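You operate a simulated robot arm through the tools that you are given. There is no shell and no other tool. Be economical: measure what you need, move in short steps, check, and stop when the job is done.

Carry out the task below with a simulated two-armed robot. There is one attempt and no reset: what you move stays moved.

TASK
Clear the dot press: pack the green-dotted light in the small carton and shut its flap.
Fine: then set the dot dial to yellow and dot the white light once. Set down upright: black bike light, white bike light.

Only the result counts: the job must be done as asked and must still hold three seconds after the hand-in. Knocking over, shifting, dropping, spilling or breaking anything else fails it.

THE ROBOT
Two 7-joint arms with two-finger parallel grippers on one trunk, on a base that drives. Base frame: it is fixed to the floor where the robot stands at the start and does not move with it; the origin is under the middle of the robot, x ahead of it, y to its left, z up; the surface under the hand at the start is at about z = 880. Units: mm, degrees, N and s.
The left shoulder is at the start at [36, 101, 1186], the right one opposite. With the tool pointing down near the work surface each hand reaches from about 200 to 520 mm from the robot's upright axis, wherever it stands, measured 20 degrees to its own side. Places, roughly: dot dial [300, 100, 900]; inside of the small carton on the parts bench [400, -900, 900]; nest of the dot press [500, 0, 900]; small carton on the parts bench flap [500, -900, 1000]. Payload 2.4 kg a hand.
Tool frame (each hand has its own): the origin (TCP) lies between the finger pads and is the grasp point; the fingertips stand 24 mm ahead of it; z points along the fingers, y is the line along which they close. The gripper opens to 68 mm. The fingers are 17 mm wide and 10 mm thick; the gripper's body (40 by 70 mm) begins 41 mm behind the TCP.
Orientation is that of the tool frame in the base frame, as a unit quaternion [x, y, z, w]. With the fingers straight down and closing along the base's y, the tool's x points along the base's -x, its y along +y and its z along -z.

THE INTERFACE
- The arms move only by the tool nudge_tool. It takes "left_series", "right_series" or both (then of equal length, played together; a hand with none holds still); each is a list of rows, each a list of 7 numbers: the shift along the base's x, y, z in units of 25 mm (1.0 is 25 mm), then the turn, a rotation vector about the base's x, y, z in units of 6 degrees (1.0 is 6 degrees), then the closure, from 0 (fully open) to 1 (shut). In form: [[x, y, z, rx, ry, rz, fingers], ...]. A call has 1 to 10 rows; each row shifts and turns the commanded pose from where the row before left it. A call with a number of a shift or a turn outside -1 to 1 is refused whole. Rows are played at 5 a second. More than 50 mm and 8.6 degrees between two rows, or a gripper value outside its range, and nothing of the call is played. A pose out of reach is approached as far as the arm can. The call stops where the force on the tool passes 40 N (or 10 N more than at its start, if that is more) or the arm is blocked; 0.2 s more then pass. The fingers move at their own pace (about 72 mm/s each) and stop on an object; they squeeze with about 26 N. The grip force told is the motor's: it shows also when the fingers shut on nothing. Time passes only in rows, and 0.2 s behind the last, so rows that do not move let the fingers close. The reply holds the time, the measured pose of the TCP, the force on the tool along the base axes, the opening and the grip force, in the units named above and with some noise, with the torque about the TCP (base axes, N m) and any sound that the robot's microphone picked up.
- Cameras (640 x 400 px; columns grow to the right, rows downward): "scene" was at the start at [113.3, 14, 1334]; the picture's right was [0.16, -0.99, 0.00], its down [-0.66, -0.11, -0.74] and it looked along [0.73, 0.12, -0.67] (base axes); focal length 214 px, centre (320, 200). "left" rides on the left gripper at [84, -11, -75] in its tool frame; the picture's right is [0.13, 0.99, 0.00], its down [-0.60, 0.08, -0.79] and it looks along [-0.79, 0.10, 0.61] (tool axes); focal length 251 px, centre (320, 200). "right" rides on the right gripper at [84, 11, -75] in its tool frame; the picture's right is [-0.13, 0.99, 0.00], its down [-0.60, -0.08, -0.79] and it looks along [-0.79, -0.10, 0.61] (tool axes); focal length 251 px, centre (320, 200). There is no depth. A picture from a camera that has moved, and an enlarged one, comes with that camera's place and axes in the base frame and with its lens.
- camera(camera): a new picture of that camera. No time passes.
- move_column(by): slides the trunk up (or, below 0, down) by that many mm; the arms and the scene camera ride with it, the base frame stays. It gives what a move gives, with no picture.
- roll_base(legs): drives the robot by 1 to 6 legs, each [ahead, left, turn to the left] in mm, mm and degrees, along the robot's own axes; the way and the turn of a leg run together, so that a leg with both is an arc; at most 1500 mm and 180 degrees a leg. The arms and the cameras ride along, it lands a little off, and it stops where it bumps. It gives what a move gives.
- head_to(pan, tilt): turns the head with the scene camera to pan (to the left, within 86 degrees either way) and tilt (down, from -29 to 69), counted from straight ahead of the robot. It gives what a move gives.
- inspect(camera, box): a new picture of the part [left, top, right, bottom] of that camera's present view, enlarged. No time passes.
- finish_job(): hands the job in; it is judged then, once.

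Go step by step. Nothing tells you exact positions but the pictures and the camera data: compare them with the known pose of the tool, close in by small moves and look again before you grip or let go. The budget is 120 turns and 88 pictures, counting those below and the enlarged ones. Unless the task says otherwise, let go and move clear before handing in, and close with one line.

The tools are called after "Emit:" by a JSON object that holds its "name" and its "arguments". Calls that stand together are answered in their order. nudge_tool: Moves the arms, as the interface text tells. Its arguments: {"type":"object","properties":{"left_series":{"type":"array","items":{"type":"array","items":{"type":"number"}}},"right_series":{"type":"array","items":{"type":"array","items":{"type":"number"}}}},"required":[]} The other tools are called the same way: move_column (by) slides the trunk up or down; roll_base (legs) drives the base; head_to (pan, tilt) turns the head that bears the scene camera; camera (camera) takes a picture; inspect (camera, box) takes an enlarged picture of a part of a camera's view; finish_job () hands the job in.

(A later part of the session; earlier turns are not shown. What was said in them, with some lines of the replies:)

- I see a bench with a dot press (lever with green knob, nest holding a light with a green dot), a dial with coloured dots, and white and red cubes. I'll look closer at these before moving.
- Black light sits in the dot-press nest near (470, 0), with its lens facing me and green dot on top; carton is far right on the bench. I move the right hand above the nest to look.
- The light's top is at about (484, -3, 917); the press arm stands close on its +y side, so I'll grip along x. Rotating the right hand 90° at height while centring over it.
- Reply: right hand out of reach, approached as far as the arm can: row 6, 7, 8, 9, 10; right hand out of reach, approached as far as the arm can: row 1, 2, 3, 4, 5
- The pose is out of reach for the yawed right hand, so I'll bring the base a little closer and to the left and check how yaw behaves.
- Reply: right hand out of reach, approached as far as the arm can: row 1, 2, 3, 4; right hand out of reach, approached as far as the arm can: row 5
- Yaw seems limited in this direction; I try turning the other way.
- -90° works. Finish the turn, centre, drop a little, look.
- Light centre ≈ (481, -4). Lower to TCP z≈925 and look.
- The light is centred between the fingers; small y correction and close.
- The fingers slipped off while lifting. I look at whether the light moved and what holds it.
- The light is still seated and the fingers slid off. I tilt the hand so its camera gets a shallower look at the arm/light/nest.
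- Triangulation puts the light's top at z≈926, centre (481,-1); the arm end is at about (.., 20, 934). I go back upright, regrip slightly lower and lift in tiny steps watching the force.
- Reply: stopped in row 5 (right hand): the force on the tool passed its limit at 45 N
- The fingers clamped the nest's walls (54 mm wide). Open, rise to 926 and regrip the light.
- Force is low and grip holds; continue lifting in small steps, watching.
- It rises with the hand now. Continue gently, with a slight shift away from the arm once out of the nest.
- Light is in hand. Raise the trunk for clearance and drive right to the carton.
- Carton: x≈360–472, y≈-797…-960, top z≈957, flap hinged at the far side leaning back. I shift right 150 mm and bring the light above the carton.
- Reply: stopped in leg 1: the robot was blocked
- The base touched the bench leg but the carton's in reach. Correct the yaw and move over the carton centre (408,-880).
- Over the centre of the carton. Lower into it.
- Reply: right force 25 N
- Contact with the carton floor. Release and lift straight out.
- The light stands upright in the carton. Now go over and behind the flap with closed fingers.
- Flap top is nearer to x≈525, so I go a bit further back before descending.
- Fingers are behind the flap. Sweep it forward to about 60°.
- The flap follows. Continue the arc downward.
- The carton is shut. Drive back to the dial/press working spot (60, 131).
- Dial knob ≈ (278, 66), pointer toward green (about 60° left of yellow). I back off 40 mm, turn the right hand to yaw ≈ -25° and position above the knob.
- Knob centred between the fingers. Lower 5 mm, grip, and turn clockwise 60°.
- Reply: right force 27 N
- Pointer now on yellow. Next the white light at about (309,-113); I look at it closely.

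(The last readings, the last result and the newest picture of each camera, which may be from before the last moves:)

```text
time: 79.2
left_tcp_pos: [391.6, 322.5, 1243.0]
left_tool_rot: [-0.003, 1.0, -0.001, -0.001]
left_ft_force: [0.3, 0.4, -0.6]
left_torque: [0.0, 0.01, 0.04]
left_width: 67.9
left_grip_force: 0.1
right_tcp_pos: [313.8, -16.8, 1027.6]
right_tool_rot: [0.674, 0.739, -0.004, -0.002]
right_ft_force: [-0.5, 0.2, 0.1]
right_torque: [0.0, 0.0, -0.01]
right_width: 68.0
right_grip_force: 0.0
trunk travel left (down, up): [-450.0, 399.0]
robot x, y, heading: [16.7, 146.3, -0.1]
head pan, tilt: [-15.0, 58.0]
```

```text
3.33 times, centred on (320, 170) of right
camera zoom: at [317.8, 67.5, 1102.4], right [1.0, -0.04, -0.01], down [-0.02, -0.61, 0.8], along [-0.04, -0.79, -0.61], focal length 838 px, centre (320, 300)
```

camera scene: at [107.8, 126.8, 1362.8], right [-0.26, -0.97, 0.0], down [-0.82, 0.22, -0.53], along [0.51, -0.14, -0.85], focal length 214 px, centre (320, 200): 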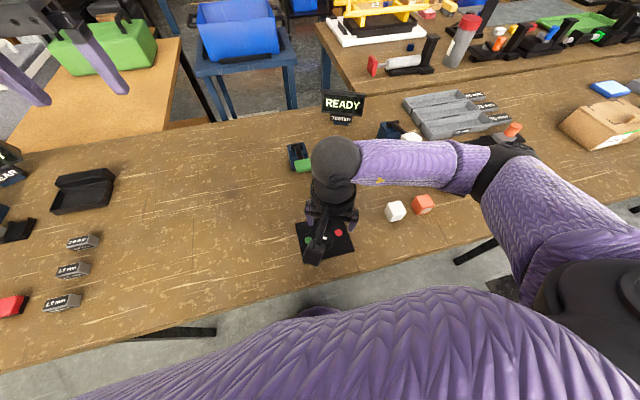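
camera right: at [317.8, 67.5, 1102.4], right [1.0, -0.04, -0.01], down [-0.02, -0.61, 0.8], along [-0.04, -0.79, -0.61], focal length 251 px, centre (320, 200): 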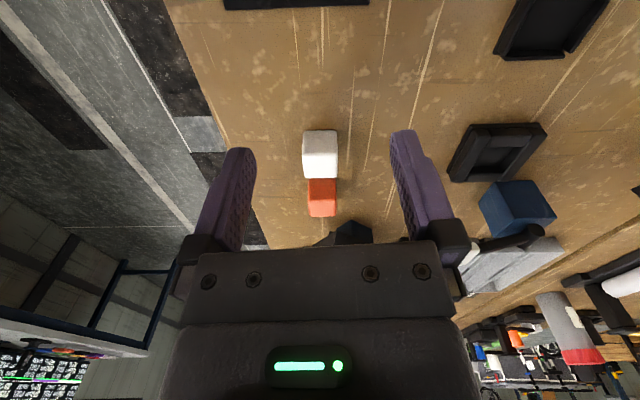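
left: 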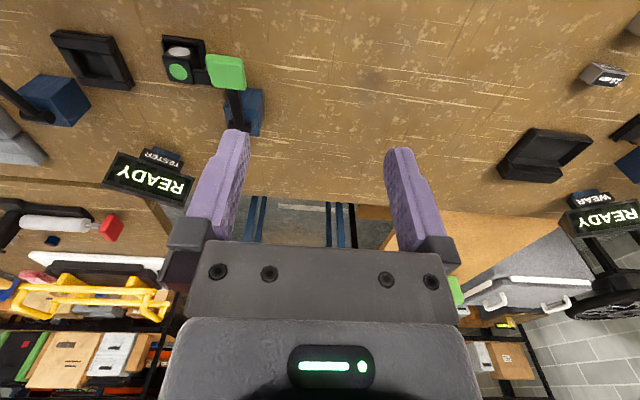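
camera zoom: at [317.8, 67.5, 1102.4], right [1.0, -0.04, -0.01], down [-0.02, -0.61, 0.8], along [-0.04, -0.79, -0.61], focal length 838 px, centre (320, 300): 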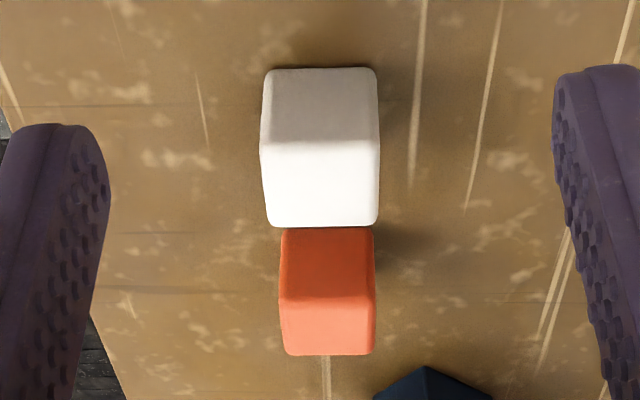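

Emit:
{"name": "nudge_tool", "arguments": {"right_series": [[-0.1, -0.8, -0.5, 0, 0, -0.9, 0], [-0.1, -0.8, -0.5, 0, 0, 0, 0], [0, -0.8, -0.5, 0, 0, 0, 0], [0, -0.8, -0.5, 0, 0, 0, 0], [0, -0.65, -0.5, 0, 0, 0, 0], [0, 0, 0, 0, 0, 0, 0]]}}

Emit:
{"name": "camera", "arguments": {"camera": "right"}}

```text
time: 80.5
left_tcp_pos: [392.2, 322.8, 1242.7]
left_tool_rot: [-0.004, 1.0, -0.001, -0.001]
left_ft_force: [0.4, 0.4, -0.3]
left_torque: [0.01, 0.0, 0.02]
left_width: 68.1
left_grip_force: 0.1
right_tcp_pos: [309.0, -113.3, 964.1]
right_tool_rot: [0.708, 0.706, -0.005, -0.002]
right_ft_force: [-0.2, 0.5, 0.0]
right_torque: [0.01, 0.01, 0.0]
right_width: 68.1
right_grip_force: 0.1
trunk travel left (down, up): [-450.0, 399.0]
robot x, y, heading: [19.3, 141.0, 0.1]
head pan, tilt: [-15.0, 58.0]
```

```text
29 pictures are left
camera right: at [321.1, -28.8, 1038.4], right [0.99, -0.13, -0.01], down [-0.07, -0.6, 0.8], along [-0.11, -0.79, -0.61], focal length 251 px, centre (320, 200)
```

right: 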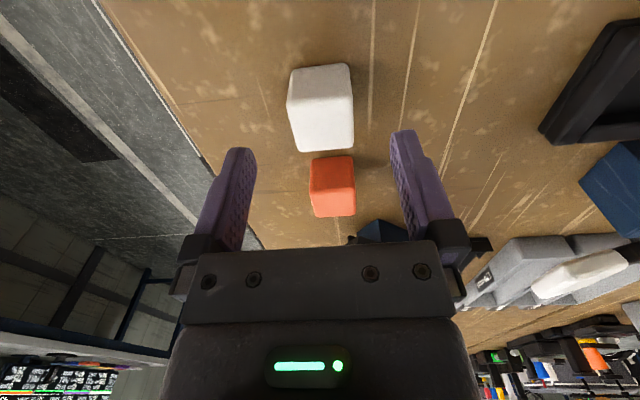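

Emit:
{"name": "nudge_tool", "arguments": {"right_series": [[0.08, -0.02, -0.6, 0, 0, 0, 0], [0, 0, -0.6, 0, 0, 0, 0], [0, 0, -0.42, 0, 0, 0, 0], [0, 0, 0, 0, 0, 0, 0]]}}

Emit:
{"name": "camera", "arguments": {"camera": "right"}}

```text
time: 81.5
left_tcp_pos: [392.0, 322.9, 1243.7]
left_tool_rot: [-0.004, 1.0, -0.001, -0.001]
left_ft_force: [0.4, 0.3, 0.2]
left_torque: [0.03, -0.02, -0.01]
left_width: 68.1
left_grip_force: 0.1
right_tcp_pos: [310.4, -114.2, 922.8]
right_tool_rot: [0.709, 0.706, -0.004, -0.002]
right_ft_force: [0.2, 0.2, 0.8]
right_torque: [-0.02, 0.03, 0.01]
right_width: 68.2
right_grip_force: 0.0
trunk travel left (down, up): [-450.0, 399.0]
robot x, y, heading: [21.5, 144.0, 0.0]
head pan, tilt: [-15.0, 58.0]
```

```text
28 pictures are left
camera right: at [322.4, -29.3, 997.5], right [0.99, -0.13, -0.01], down [-0.07, -0.6, 0.8], along [-0.11, -0.79, -0.61], focal length 251 px, centre (320, 200)
```

right: 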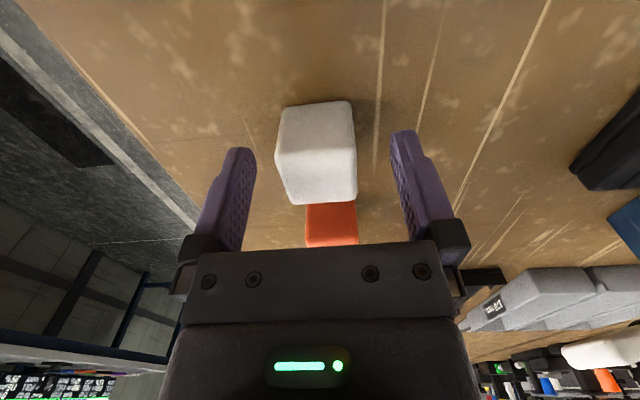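

Emit:
{"name": "nudge_tool", "arguments": {"right_series": [[0, 0, 0, 0, 0, 0, 0.6], [0, 0, 0, 0, 0, 0, 1], [0, 0, 0, 0, 0, 0, 1], [0, 0, 0, 0, 0, 0, 1], [0, 0, 0, 0, 0, 0, 1]]}}

Emit:
{"name": "nudge_tool", "arguments": {"right_series": [[0, 0, 0.12, 0, 0, 0, 1], [0, 0, 0.2, 0, 0, 0, 1], [0, 0, 0.3, 0, 0, 0, 1], [0, 0, 0.4, 0, 0, 0, 1], [0, 0, 0.5, 0, 0, 0, 1], [0, 0, 0.5, 0, 0, 0, 1], [0, 0, 0.6, 0, 0, 0, 1], [0, 0, 0.6, 0, 0, 0, 1], [0, 0, 0.6, 0, 0, 0, 1], [0, 0, 0.4, 0, 0, 0, 1]]}}

Emit:
{"name": "camera", "arguments": {"camera": "right"}}

```text
time: 82.8
left_tcp_pos: [392.5, 322.1, 1242.3]
left_tool_rot: [-0.004, 1.0, -0.001, -0.001]
left_ft_force: [-0.1, -0.6, -0.2]
left_torque: [0.03, -0.01, 0.01]
left_width: 67.8
left_grip_force: 0.1
right_tcp_pos: [309.6, -114.4, 922.6]
right_tool_rot: [0.708, 0.706, -0.004, -0.001]
right_ft_force: [-0.4, 0.2, 1.2]
right_torque: [0.0, 0.0, 0.0]
right_width: 35.4
right_grip_force: 26.2
trunk travel left (down, up): [-450.0, 399.0]
robot x, y, heading: [18.5, 143.6, 0.3]
head pan, tilt: [-15.0, 58.0]
```

```text
time: 85.0
left_tcp_pos: [391.9, 321.9, 1243.1]
left_tool_rot: [-0.003, 1.0, -0.001, -0.001]
left_ft_force: [0.7, -0.8, 1.3]
left_torque: [0.03, 0.02, 0.01]
left_width: 67.8
left_grip_force: 0.1
right_tcp_pos: [311.3, -113.8, 1028.0]
right_tool_rot: [0.709, 0.705, -0.005, -0.003]
right_ft_force: [-0.5, 0.2, -0.5]
right_torque: [0.0, -0.02, -0.04]
right_width: 35.6
right_grip_force: 26.3
trunk travel left (down, up): [-450.0, 399.0]
robot x, y, heading: [15.8, 143.0, 0.3]
head pan, tilt: [-15.0, 58.0]
```

```text
27 pictures are left
camera right: at [323.2, -28.9, 1102.9], right [0.99, -0.13, -0.01], down [-0.07, -0.6, 0.8], along [-0.11, -0.79, -0.61], focal length 251 px, centre (320, 200)
```

right: 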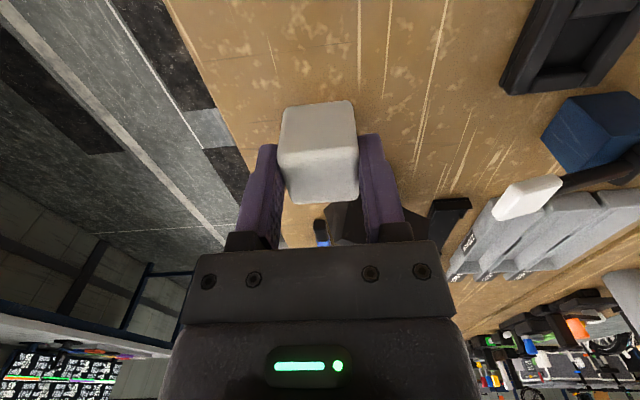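

Held. Carry it over to the nest.

Emit:
{"name": "nudge_tool", "arguments": {"right_series": [[0.8, 0.5, 0, 0, 0, 0, 1], [0.9, 0.6, 0, 0, 0, 0, 1], [0.9, 0.6, 0, 0, 0, 0, 1], [0.9, 0.6, 0, 0, 0, 0, 1], [0.9, 0.6, 0, 0, 0, 0, 1], [0.9, 0.6, 0, 0, 0, 0, 1], [0.8, 0.6, 0, 0, 0, 0, 1], [0.7, 0.45, 0, 0, 0, 0, 1], [0, 0, 0, 0, 0, 0, 1]]}}

Emit:
{"name": "camera", "arguments": {"camera": "right"}}

Emit:
{"name": "inspect", "arguments": {"camera": "scene", "box": [260, 110, 420, 210]}}

```text
time: 87.0
left_tcp_pos: [393.0, 322.0, 1242.8]
left_tool_rot: [-0.004, 1.0, -0.001, -0.001]
left_ft_force: [0.0, -0.3, -0.3]
left_torque: [-0.02, -0.02, 0.02]
left_width: 68.0
left_grip_force: 0.1
right_tcp_pos: [482.1, -0.3, 1030.2]
right_tool_rot: [0.708, 0.706, -0.005, -0.002]
right_ft_force: [0.1, -0.2, -0.2]
right_torque: [0.02, 0.0, 0.01]
right_width: 35.7
right_grip_force: 26.1
trunk travel left (down, up): [-450.0, 399.0]
robot x, y, heading: [16.8, 141.1, 0.2]
head pan, tilt: [-15.0, 58.0]
```

```text
26 pictures are left
camera right: at [494.8, 84.0, 1104.4], right [0.99, -0.13, -0.01], down [-0.07, -0.6, 0.8], along [-0.11, -0.79, -0.61], focal length 251 px, centre (320, 200)
```

right: 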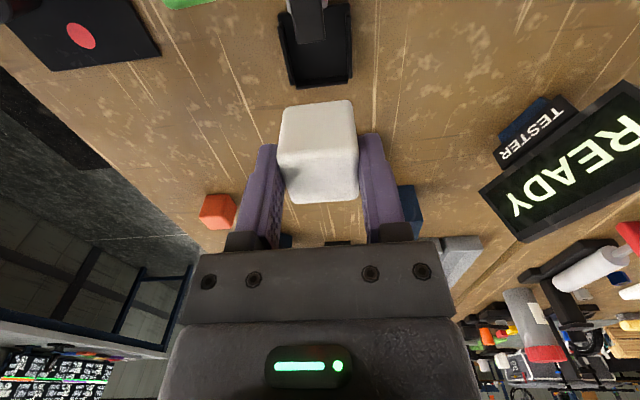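

```text
4.00 times, centred on (340, 160) of scene
camera zoom: at [107.9, 126.7, 1362.8], right [-0.26, -0.97, 0.0], down [-0.82, 0.22, -0.53], along [0.51, -0.14, -0.85], focal length 858 px, centre (240, 360)
```

zoom: 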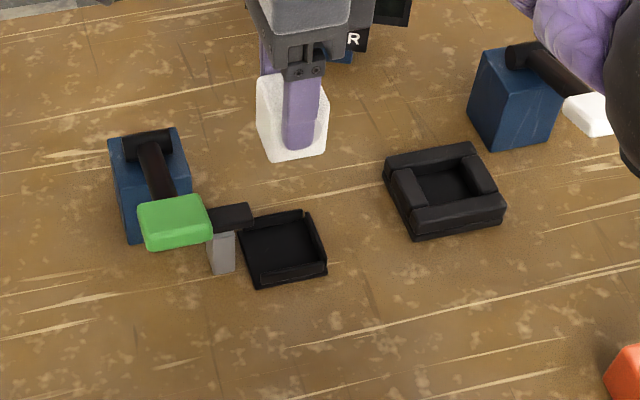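

Emit:
{"name": "inspect", "arguments": {"camera": "right", "box": [250, 0, 390, 100]}}

```text
4.00 times, centred on (320, 50) of right
camera zoom: at [494.8, 84.0, 1104.4], right [0.99, -0.13, -0.01], down [-0.07, -0.6, 0.8], along [-0.11, -0.79, -0.61], focal length 1006 px, centre (320, 800)
```

zoom: 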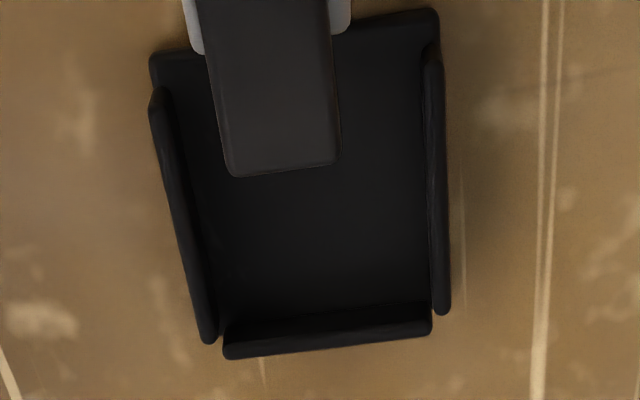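

Nest is walled on ±x and -y; target TCP ≈ (479.5, 0, 927). Descend slowly.

Emit:
{"name": "nudge_tool", "arguments": {"right_series": [[-0.08, 0, -0.6, 0, 0, 0, 1], [0, 0, -0.6, 0, 0, 0, 1], [0, 0, -0.6, 0, 0, 0, 1], [0, 0, -0.6, 0, 0, 0, 1], [0, 0, -0.6, 0, 0, 0, 1], [0, 0, 0, 0, 0, 0, 1]]}}

Emit:
{"name": "camera", "arguments": {"camera": "right"}}

Emit:
{"name": "inspect", "arguments": {"camera": "scene", "box": [280, 130, 380, 200]}}

```text
time: 88.3
left_tcp_pos: [391.9, 323.5, 1243.3]
left_tool_rot: [-0.003, 1.0, -0.001, -0.001]
left_ft_force: [0.0, 0.2, 0.7]
left_torque: [0.0, -0.01, 0.0]
left_width: 68.2
left_grip_force: 0.0
right_tcp_pos: [481.0, -0.2, 952.8]
right_tool_rot: [0.708, 0.706, -0.005, -0.002]
right_ft_force: [-0.6, 0.8, -0.2]
right_torque: [0.01, 0.01, -0.04]
right_width: 35.4
right_grip_force: 26.0
trunk travel left (down, up): [-450.0, 399.0]
robot x, y, heading: [17.7, 143.5, 0.1]
head pan, tilt: [-15.0, 58.0]
```

```text
23 pictures are left
camera right: at [492.4, 84.6, 1027.9], right [0.99, -0.13, -0.01], down [-0.07, -0.6, 0.8], along [-0.11, -0.79, -0.61], focal length 251 px, centre (320, 200)
```

right: 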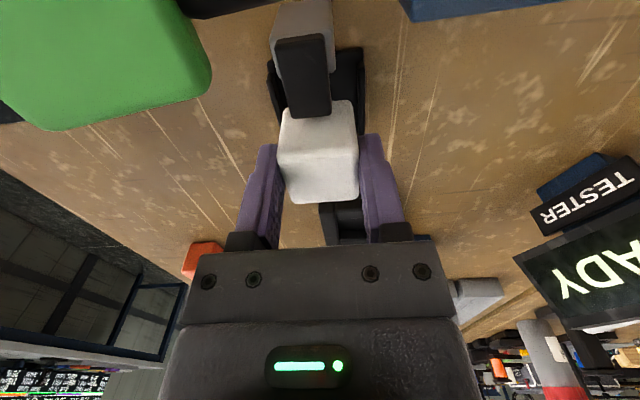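

```text
5.71 times, centred on (330, 165) of scene
camera zoom: at [107.9, 126.8, 1362.8], right [-0.26, -0.97, 0.0], down [-0.82, 0.22, -0.53], along [0.51, -0.14, -0.85], focal length 1226 px, centre (263, 400)
```

zoom: 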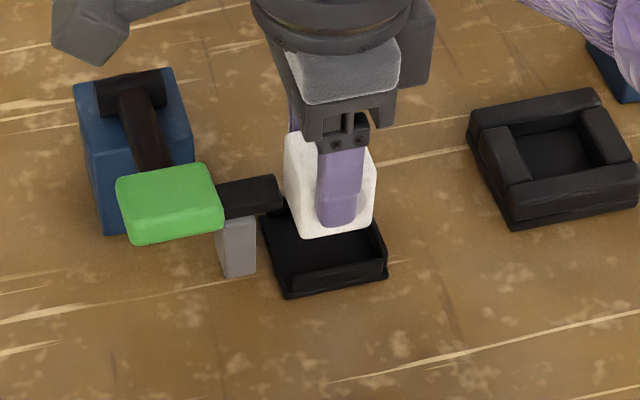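

Emit:
{"name": "nudge_tool", "arguments": {"right_series": [[-0.04, 0.01, -0.25, 0, 0, 0, 1], [0, 0, -0.25, 0, 0, 0, 1], [0, 0, -0.2, 0, 0, 0, 1], [0, 0, 0, 0, 0, 0, 1]]}}

Emit:
{"name": "nudge_tool", "arguments": {"right_series": [[0, 0, -0.12, 0, 0, 0, 1], [0, 0, -0.12, 0, 0, 0, 1], [0, 0, 0, 0, 0, 0, 1]]}}

Emit:
{"name": "inspect", "arguments": {"camera": "right", "box": [200, 20, 440, 220]}}

```text
time: 89.3
left_tcp_pos: [392.4, 322.3, 1242.4]
left_tool_rot: [-0.003, 1.0, 0.0, -0.002]
left_ft_force: [0.0, -0.3, 0.4]
left_torque: [-0.03, -0.03, 0.0]
left_width: 68.3
left_grip_force: 0.1
right_tcp_pos: [477.6, -0.7, 936.2]
right_tool_rot: [0.708, 0.706, -0.005, -0.002]
right_ft_force: [0.1, 0.4, -1.8]
right_torque: [0.0, 0.01, 0.02]
right_width: 35.5
right_grip_force: 26.0
trunk travel left (down, up): [-450.0, 399.0]
robot x, y, heading: [19.4, 144.2, 0.2]
head pan, tilt: [-15.0, 58.0]
```

```text
time: 90.2
left_tcp_pos: [392.7, 323.0, 1243.4]
left_tool_rot: [-0.004, 1.0, -0.001, -0.001]
left_ft_force: [1.1, -1.0, 0.2]
left_torque: [-0.04, 0.0, 0.01]
left_width: 68.0
left_grip_force: 0.0
right_tcp_pos: [477.8, 0.3, 930.0]
right_tool_rot: [0.708, 0.706, -0.004, -0.002]
right_ft_force: [-0.3, -0.8, -1.7]
right_torque: [0.0, 0.01, 0.01]
right_width: 35.4
right_grip_force: 26.4
trunk travel left (down, up): [-450.0, 399.0]
robot x, y, heading: [17.4, 143.9, 0.4]
head pan, tilt: [-15.0, 58.0]
```

```text
2.00 times, centred on (320, 120) of right
camera zoom: at [490.4, 84.1, 1004.9], right [0.99, -0.13, -0.01], down [-0.07, -0.6, 0.8], along [-0.11, -0.79, -0.61], focal length 503 px, centre (320, 360)
```

zoom: 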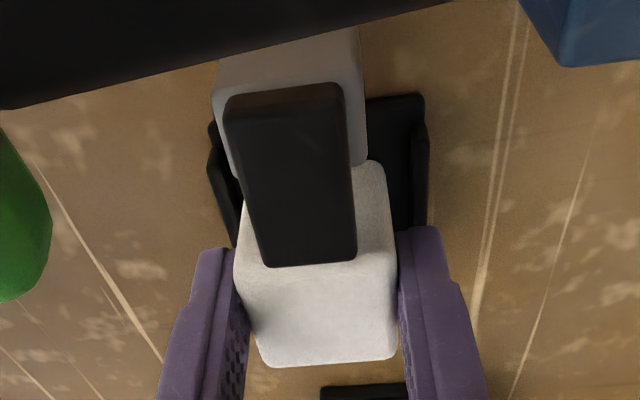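

Emit:
{"name": "nudge_tool", "arguments": {"right_series": [[0.04, 0, -0.1, 0, 0, 0, 1], [0, 0, 0, 0, 0, 0, 1]]}}

Emit:
{"name": "nudge_tool", "arguments": {"right_series": [[0, 0, -0.1, 0, 0, 0, 1], [0, 0, 0, 0, 0, 0, 1]]}}

```text
time: 90.8
left_tcp_pos: [392.1, 323.1, 1242.8]
left_tool_rot: [-0.005, 1.0, -0.001, 0.001]
left_ft_force: [0.6, -0.6, 0.2]
left_torque: [0.0, 0.01, -0.02]
left_width: 68.3
left_grip_force: 0.0
right_tcp_pos: [479.6, 0.1, 928.2]
right_tool_rot: [0.708, 0.706, -0.005, -0.002]
right_ft_force: [0.0, -0.4, 5.1]
right_torque: [-0.12, -0.1, -0.02]
right_width: 35.6
right_grip_force: 25.8
trunk travel left (down, up): [-450.0, 399.0]
robot x, y, heading: [19.3, 146.0, 0.2]
head pan, tilt: [-15.0, 58.0]
```

```text
time: 91.3
left_tcp_pos: [390.9, 322.4, 1244.0]
left_tool_rot: [-0.005, 1.0, -0.001, 0.0]
left_ft_force: [0.1, 0.2, 0.4]
left_torque: [-0.04, 0.03, 0.03]
left_width: 68.0
left_grip_force: 0.0
right_tcp_pos: [479.5, 1.1, 927.0]
right_tool_rot: [0.708, 0.707, -0.003, 0.0]
right_ft_force: [3.0, -3.2, 24.9]
right_torque: [-0.02, -0.13, -0.03]
right_width: 35.9
right_grip_force: 26.4
trunk travel left (down, up): [-450.0, 399.0]
robot x, y, heading: [15.9, 145.6, 0.1]
head pan, tilt: [-15.0, 58.0]
```

Seated (bottom ≈ 885). Release and lift away.

Emit:
{"name": "nudge_tool", "arguments": {"right_series": [[0, 0, 0.04, 0, 0, 0, 1], [0, 0, 0, 0, 0, 0, 0.5], [0, 0, 0, 0, 0, 0, 0.2], [0, 0, 0, 0, 0, 0, 0.2], [0, 0, 0.4, 0, 0, 0, 0.2], [0, 0, 0.8, 0, 0, 0, 0.2], [0, 0, 1, 0, 0, 0, 0.2], [0, 0, 1, 0, 0, 0, 0.2], [0, -0.4, 1, 0, 0, 0, 0.2], [0, -0.4, 0, 0, 0, 0, 0.2]]}}

Emit:
{"name": "camera", "arguments": {"camera": "right"}}

Emit:
{"name": "inspect", "arguments": {"camera": "scene", "box": [280, 130, 380, 200]}}

```text
time: 93.5
left_tcp_pos: [393.0, 322.7, 1244.7]
left_tool_rot: [-0.003, 1.0, -0.001, -0.001]
left_ft_force: [-0.4, 0.3, -0.9]
left_torque: [0.0, -0.02, 0.01]
left_width: 68.0
left_grip_force: 0.0
right_tcp_pos: [478.8, -19.3, 1031.1]
right_tool_rot: [0.708, 0.706, -0.005, -0.002]
right_ft_force: [-0.6, -0.9, -0.6]
right_torque: [-0.03, 0.0, -0.01]
right_width: 54.3
right_grip_force: 0.1
trunk travel left (down, up): [-450.0, 399.0]
robot x, y, heading: [15.6, 143.6, 0.1]
head pan, tilt: [-15.0, 58.0]
```

```text
20 pictures are left
camera right: at [490.4, 65.6, 1106.7], right [0.99, -0.13, -0.01], down [-0.07, -0.6, 0.8], along [-0.11, -0.79, -0.61], focal length 251 px, centre (320, 200)
```

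right: 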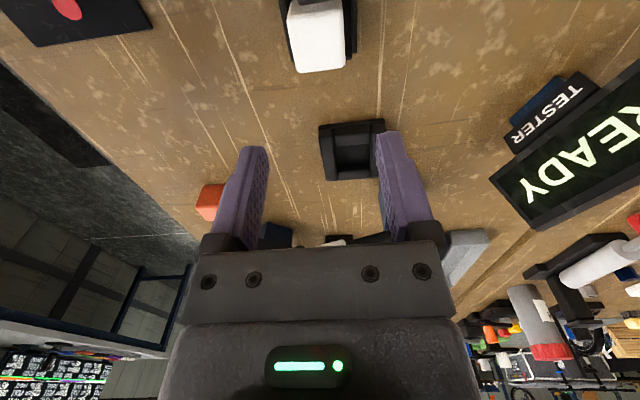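

```text
5.71 times, centred on (330, 165) of scene
camera zoom: at [107.8, 126.7, 1362.8], right [-0.26, -0.97, 0.0], down [-0.82, 0.22, -0.53], along [0.51, -0.14, -0.85], focal length 1226 px, centre (263, 400)
```

zoom: 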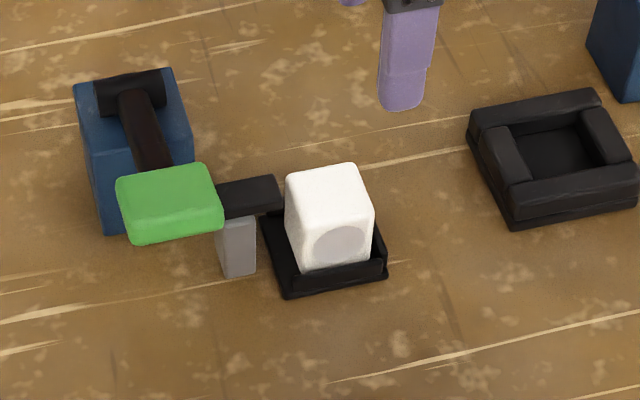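

White light is seated like the black one was. Now bring closed fingers above the green paddle at about (446, 77, 980).

Emit:
{"name": "nudge_tool", "arguments": {"right_series": [[0, 0, 0.8, 0, 0, 0, 1], [-0.2, 0.6, 0.4, 0, 0, 0, 1], [-0.3, 0.8, 0, 0, 0, 0, 1], [-0.3, 0.8, 0, 0, 0, 0, 1], [-0.2, 0.8, 0, 0, 0, 0, 1], [-0.3, 0.85, 0, 0, 0, 0, 1], [0, 0, 0, 0, 0, 0, 1]]}}

Emit:
{"name": "camera", "arguments": {"camera": "right"}}

Emit:
{"name": "inspect", "arguments": {"camera": "scene", "box": [260, 110, 380, 200]}}

```text
time: 95.2
left_tcp_pos: [392.0, 323.6, 1244.3]
left_tool_rot: [-0.003, 1.0, -0.001, -0.001]
left_ft_force: [0.6, 0.2, 1.2]
left_torque: [0.01, -0.03, -0.02]
left_width: 67.8
left_grip_force: 0.1
right_tcp_pos: [444.8, 75.9, 1061.4]
right_tool_rot: [0.709, 0.705, -0.004, -0.002]
right_ft_force: [0.1, -1.2, -0.5]
right_torque: [0.01, 0.0, -0.01]
right_width: 0.1
right_grip_force: 23.8
trunk travel left (down, up): [-450.0, 399.0]
robot x, y, heading: [16.5, 147.0, 0.5]
head pan, tilt: [-15.0, 58.0]
```

```text
18 pictures are left
camera right: at [456.8, 159.5, 1137.0], right [0.99, -0.13, -0.01], down [-0.07, -0.6, 0.8], along [-0.11, -0.79, -0.61], focal length 251 px, centre (320, 200)
```

right: 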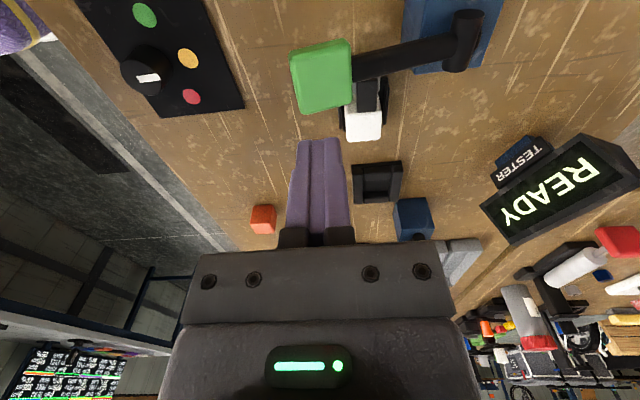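

```text
4.44 times, centred on (320, 155) of scene
camera zoom: at [107.8, 126.8, 1362.8], right [-0.26, -0.97, 0.0], down [-0.82, 0.22, -0.53], along [0.51, -0.14, -0.85], focal length 953 px, centre (320, 400)
```

zoom: 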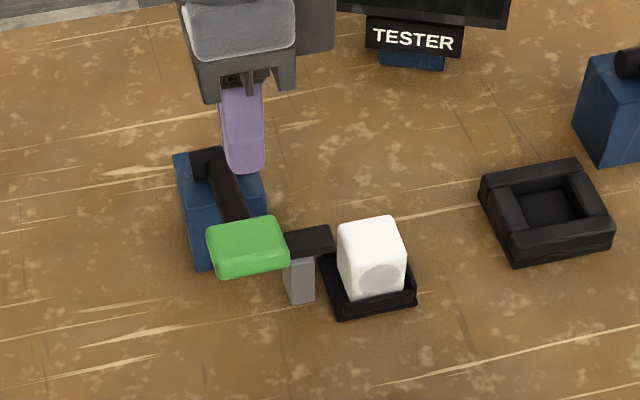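

Emit:
{"name": "nudge_tool", "arguments": {"right_series": [[0.08, -0.12, -0.7, 0, 0, 0, 1], [0, 0, -0.7, 0, 0, 0, 1], [0, 0, -0.7, 0, 0, 0, 1], [0, 0, -0.4, 0, 0, 0, 1], [0, 0, 0, 0, 0, 0, 1]]}}

Emit:
{"name": "inspect", "arguments": {"camera": "right", "box": [220, 40, 460, 220]}}

Emit:
{"name": "inspect", "arguments": {"camera": "scene", "box": [260, 110, 380, 200]}}

```text
time: 96.3
left_tcp_pos: [391.3, 322.9, 1243.6]
left_tool_rot: [-0.003, 1.0, -0.001, -0.001]
left_ft_force: [-0.1, -0.1, -0.3]
left_torque: [0.0, -0.06, -0.01]
left_width: 68.0
left_grip_force: 0.1
right_tcp_pos: [447.6, 72.7, 998.5]
right_tool_rot: [0.709, 0.706, -0.004, -0.001]
right_ft_force: [0.0, -0.4, 0.7]
right_torque: [0.0, 0.01, 0.01]
right_width: 0.0
right_grip_force: 23.9
trunk travel left (down, up): [-450.0, 399.0]
robot x, y, heading: [17.9, 143.9, 0.2]
head pan, tilt: [-15.0, 58.0]
```

```text
2.22 times, centred on (340, 130) of right
camera zoom: at [459.9, 156.8, 1073.6], right [0.99, -0.13, -0.01], down [-0.07, -0.6, 0.8], along [-0.11, -0.79, -0.61], focal length 559 px, centre (276, 356)
```

zoom: 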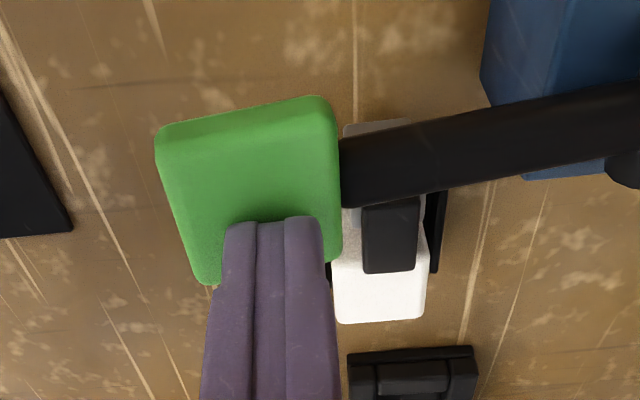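

```text
4.44 times, centred on (320, 155) of scene
camera zoom: at [107.8, 126.8, 1362.8], right [-0.26, -0.97, 0.0], down [-0.82, 0.22, -0.53], along [0.51, -0.14, -0.85], focal length 953 px, centre (320, 400)
```

zoom: 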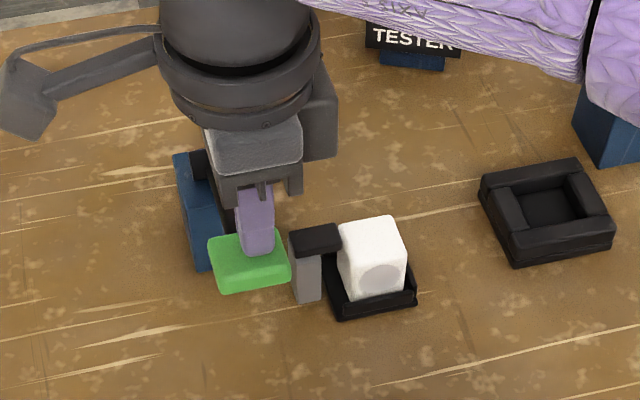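

The lever has begun to move and the stamp arm with it. Keep pressing steadily.

Emit:
{"name": "nudge_tool", "arguments": {"right_series": [[-0.1, 0.1, -0.2, 0, 0, 0, 1], [0, 0, -0.3, 0, 0, 0, 1], [0, 0, -0.3, 0, 0, 0, 1], [0, 0, -0.3, 0, 0, 0, 1], [0, 0, 0, 0, 0, 0, 1]]}}

Emit:
{"name": "inspect", "arguments": {"camera": "scene", "box": [260, 110, 380, 200]}}

```text
time: 97.5
left_tcp_pos: [392.9, 322.7, 1242.9]
left_tool_rot: [-0.003, 1.0, 0.0, -0.001]
left_ft_force: [0.0, -0.2, 0.0]
left_torque: [0.03, 0.0, -0.01]
left_width: 68.1
left_grip_force: 0.0
right_tcp_pos: [446.2, 75.3, 971.1]
right_tool_rot: [0.708, 0.706, -0.004, -0.003]
right_ft_force: [0.2, -0.3, 1.0]
right_torque: [0.02, -0.01, 0.02]
right_width: 0.1
right_grip_force: 23.9
trunk travel left (down, up): [-450.0, 399.0]
robot x, y, heading: [14.8, 143.2, 0.2]
head pan, tilt: [-15.0, 58.0]
```

```text
4.44 times, centred on (320, 155) of scene
camera zoom: at [107.8, 126.9, 1362.8], right [-0.26, -0.97, 0.0], down [-0.82, 0.22, -0.53], along [0.51, -0.14, -0.85], focal length 953 px, centre (320, 400)
```

zoom: 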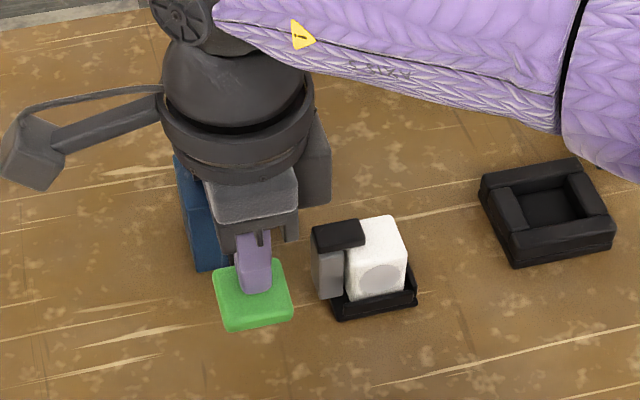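

Emit:
{"name": "nudge_tool", "arguments": {"right_series": [[0, 0, -0.3, 0, 0, 0, 1], [0, 0, -0.3, 0, 0, 0, 1], [0, 0, -0.3, 0, 0, 0, 1], [0, 0, 0, 0, 0, 0, 1]]}}

Emit:
{"name": "inspect", "arguments": {"camera": "scene", "box": [260, 110, 380, 200]}}

```text
time: 98.3
left_tcp_pos: [389.3, 322.4, 1244.8]
left_tool_rot: [-0.003, 1.0, -0.001, 0.0]
left_ft_force: [0.3, 0.7, -0.9]
left_torque: [0.02, 0.05, 0.0]
left_width: 68.3
left_grip_force: 0.0
right_tcp_pos: [446.2, 75.9, 961.0]
right_tool_rot: [0.708, 0.706, 0.001, 0.001]
right_ft_force: [-12.1, -2.7, 30.4]
right_torque: [-0.08, 0.02, -0.07]
right_width: 0.0
right_grip_force: 23.9
trunk travel left (down, up): [-450.0, 399.0]
robot x, y, heading: [14.6, 141.4, 0.2]
head pan, tilt: [-15.0, 58.0]
stopped in row 3 (right hand): the force on the tool passed its limit at 51 N (the readings are from after the stop); the commanded pose is now the measured one
```

```text
4.44 times, centred on (320, 155) of scene
camera zoom: at [103.9, 126.7, 1363.3], right [-0.26, -0.97, 0.0], down [-0.82, 0.22, -0.53], along [0.51, -0.14, -0.85], focal length 953 px, centre (320, 400)
```

zoom: 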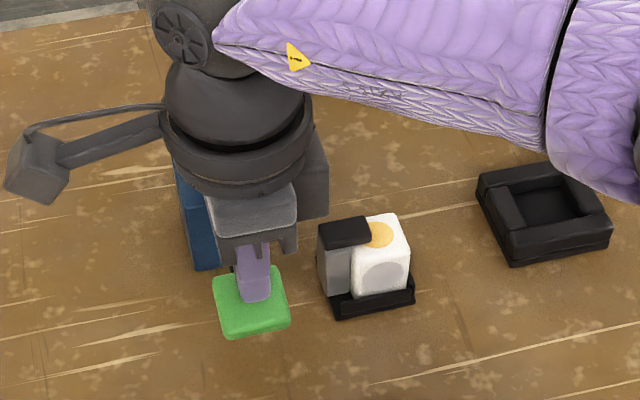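

The lever hit its stop and a yellow dot appeared. Raise off the paddle slowly and clear.

Emit:
{"name": "nudge_tool", "arguments": {"right_series": [[0, 0, 0.4, 0, 0, 0, 1], [0, 0, 0.4, 0, 0, 0, 1], [0, 0, 0.5, 0, 0, 0, 1], [0, 0, 0.6, 0, 0, 0, 1], [0, 0, 0.8, 0, 0, 0, 1], [0, 0, 1, 0, 0, 0, 1], [0, 0, 1, 0, 0, 0, 1], [0, 0, 1, 0, 0, 0, 1], [-0.5, -0.8, 0.5, 0, 0, 0, 1], [-0.5, -0.8, 0, 0, 0, 0, 1]]}}

Emit:
{"name": "inspect", "arguments": {"camera": "scene", "box": [260, 110, 420, 260]}}

Emit:
{"name": "camera", "arguments": {"camera": "right"}}

```text
time: 100.5
left_tcp_pos: [392.2, 322.6, 1242.7]
left_tool_rot: [-0.003, 1.0, 0.0, -0.001]
left_ft_force: [-0.6, -0.5, -0.1]
left_torque: [-0.02, -0.03, -0.01]
left_width: 68.1
left_grip_force: 0.1
right_tcp_pos: [422.5, 35.2, 1111.6]
right_tool_rot: [0.708, 0.707, 0.0, -0.001]
right_ft_force: [0.2, -0.9, 0.5]
right_torque: [0.01, -0.01, -0.05]
right_width: 0.0
right_grip_force: 23.5
trunk travel left (down, up): [-450.0, 399.0]
robot x, y, heading: [13.8, 139.1, 0.3]
head pan, tilt: [-15.0, 58.0]
```

```text
2.67 times, centred on (340, 185) of scene
camera zoom: at [107.6, 126.4, 1362.8], right [-0.26, -0.97, 0.0], down [-0.82, 0.22, -0.53], along [0.51, -0.14, -0.85], focal length 572 px, centre (267, 240)
```

zoom: 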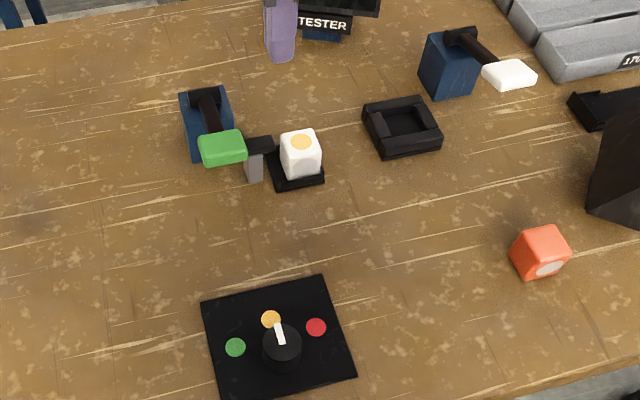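

```text
11 pictures are left
camera right: at [434.0, 118.3, 1187.5], right [0.99, -0.13, 0.0], down [-0.08, -0.6, 0.79], along [-0.11, -0.79, -0.61], focal length 251 px, centre (320, 200)
```

right: 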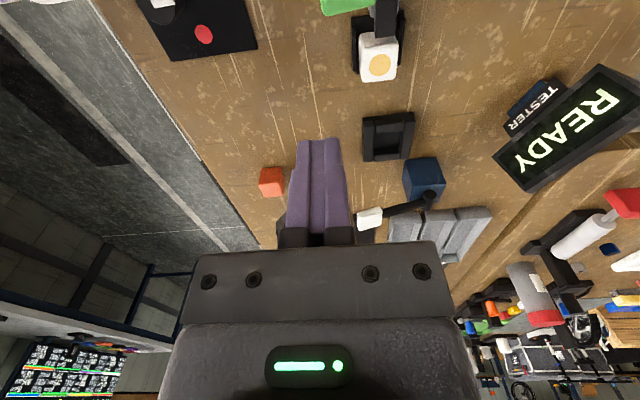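

Yellow dot is on, the lever is back, and the white light stands upright. One glance at the carton before handing in.

Emit:
{"name": "head_to", "arguments": {"pan": -65, "tilt": 30}}

Emit:
{"name": "camera", "arguments": {"camera": "scene"}}

```text
time: 101.7
left_tcp_pos: [392.9, 321.6, 1243.8]
left_tool_rot: [-0.003, 1.0, -0.001, -0.002]
left_ft_force: [0.0, -1.0, 0.2]
left_torque: [-0.01, -0.01, 0.05]
left_width: 67.8
left_grip_force: 0.1
right_tcp_pos: [423.1, 34.3, 1112.0]
right_tool_rot: [0.709, 0.705, 0.0, -0.001]
right_ft_force: [0.2, 0.6, -0.3]
right_torque: [-0.01, 0.01, 0.0]
right_width: 0.0
right_grip_force: 24.4
trunk travel left (down, up): [-450.0, 399.0]
robot x, y, heading: [17.5, 142.9, 0.0]
head pan, tilt: [-65.0, 30.0]
```

```text
10 pictures are left
camera scene: at [79.8, 62.6, 1402.5], right [-0.9, -0.43, 0.0], down [-0.21, 0.45, -0.87], along [0.37, -0.78, -0.5], focal length 214 px, centre (320, 200)
```

scene: 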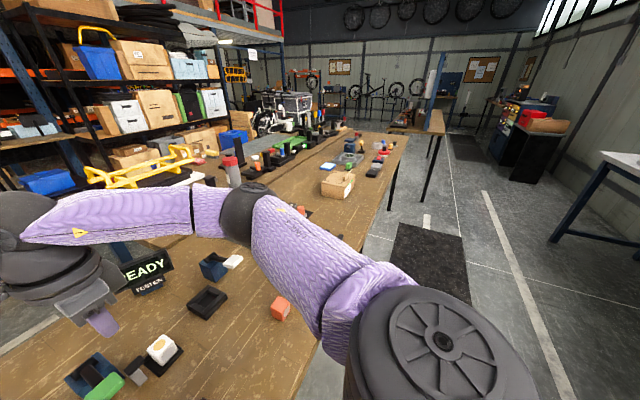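

The carton is still shut and everything stands as it should; handing in.

Emit:
{"name": "finish_job", "arguments": {}}

```text
The job is handed in.
```

The black light with the green dot is upright in the small carton with the flap shut. The dial is on yellow, and the white light has one yellow dot and stands upright in the press nest.
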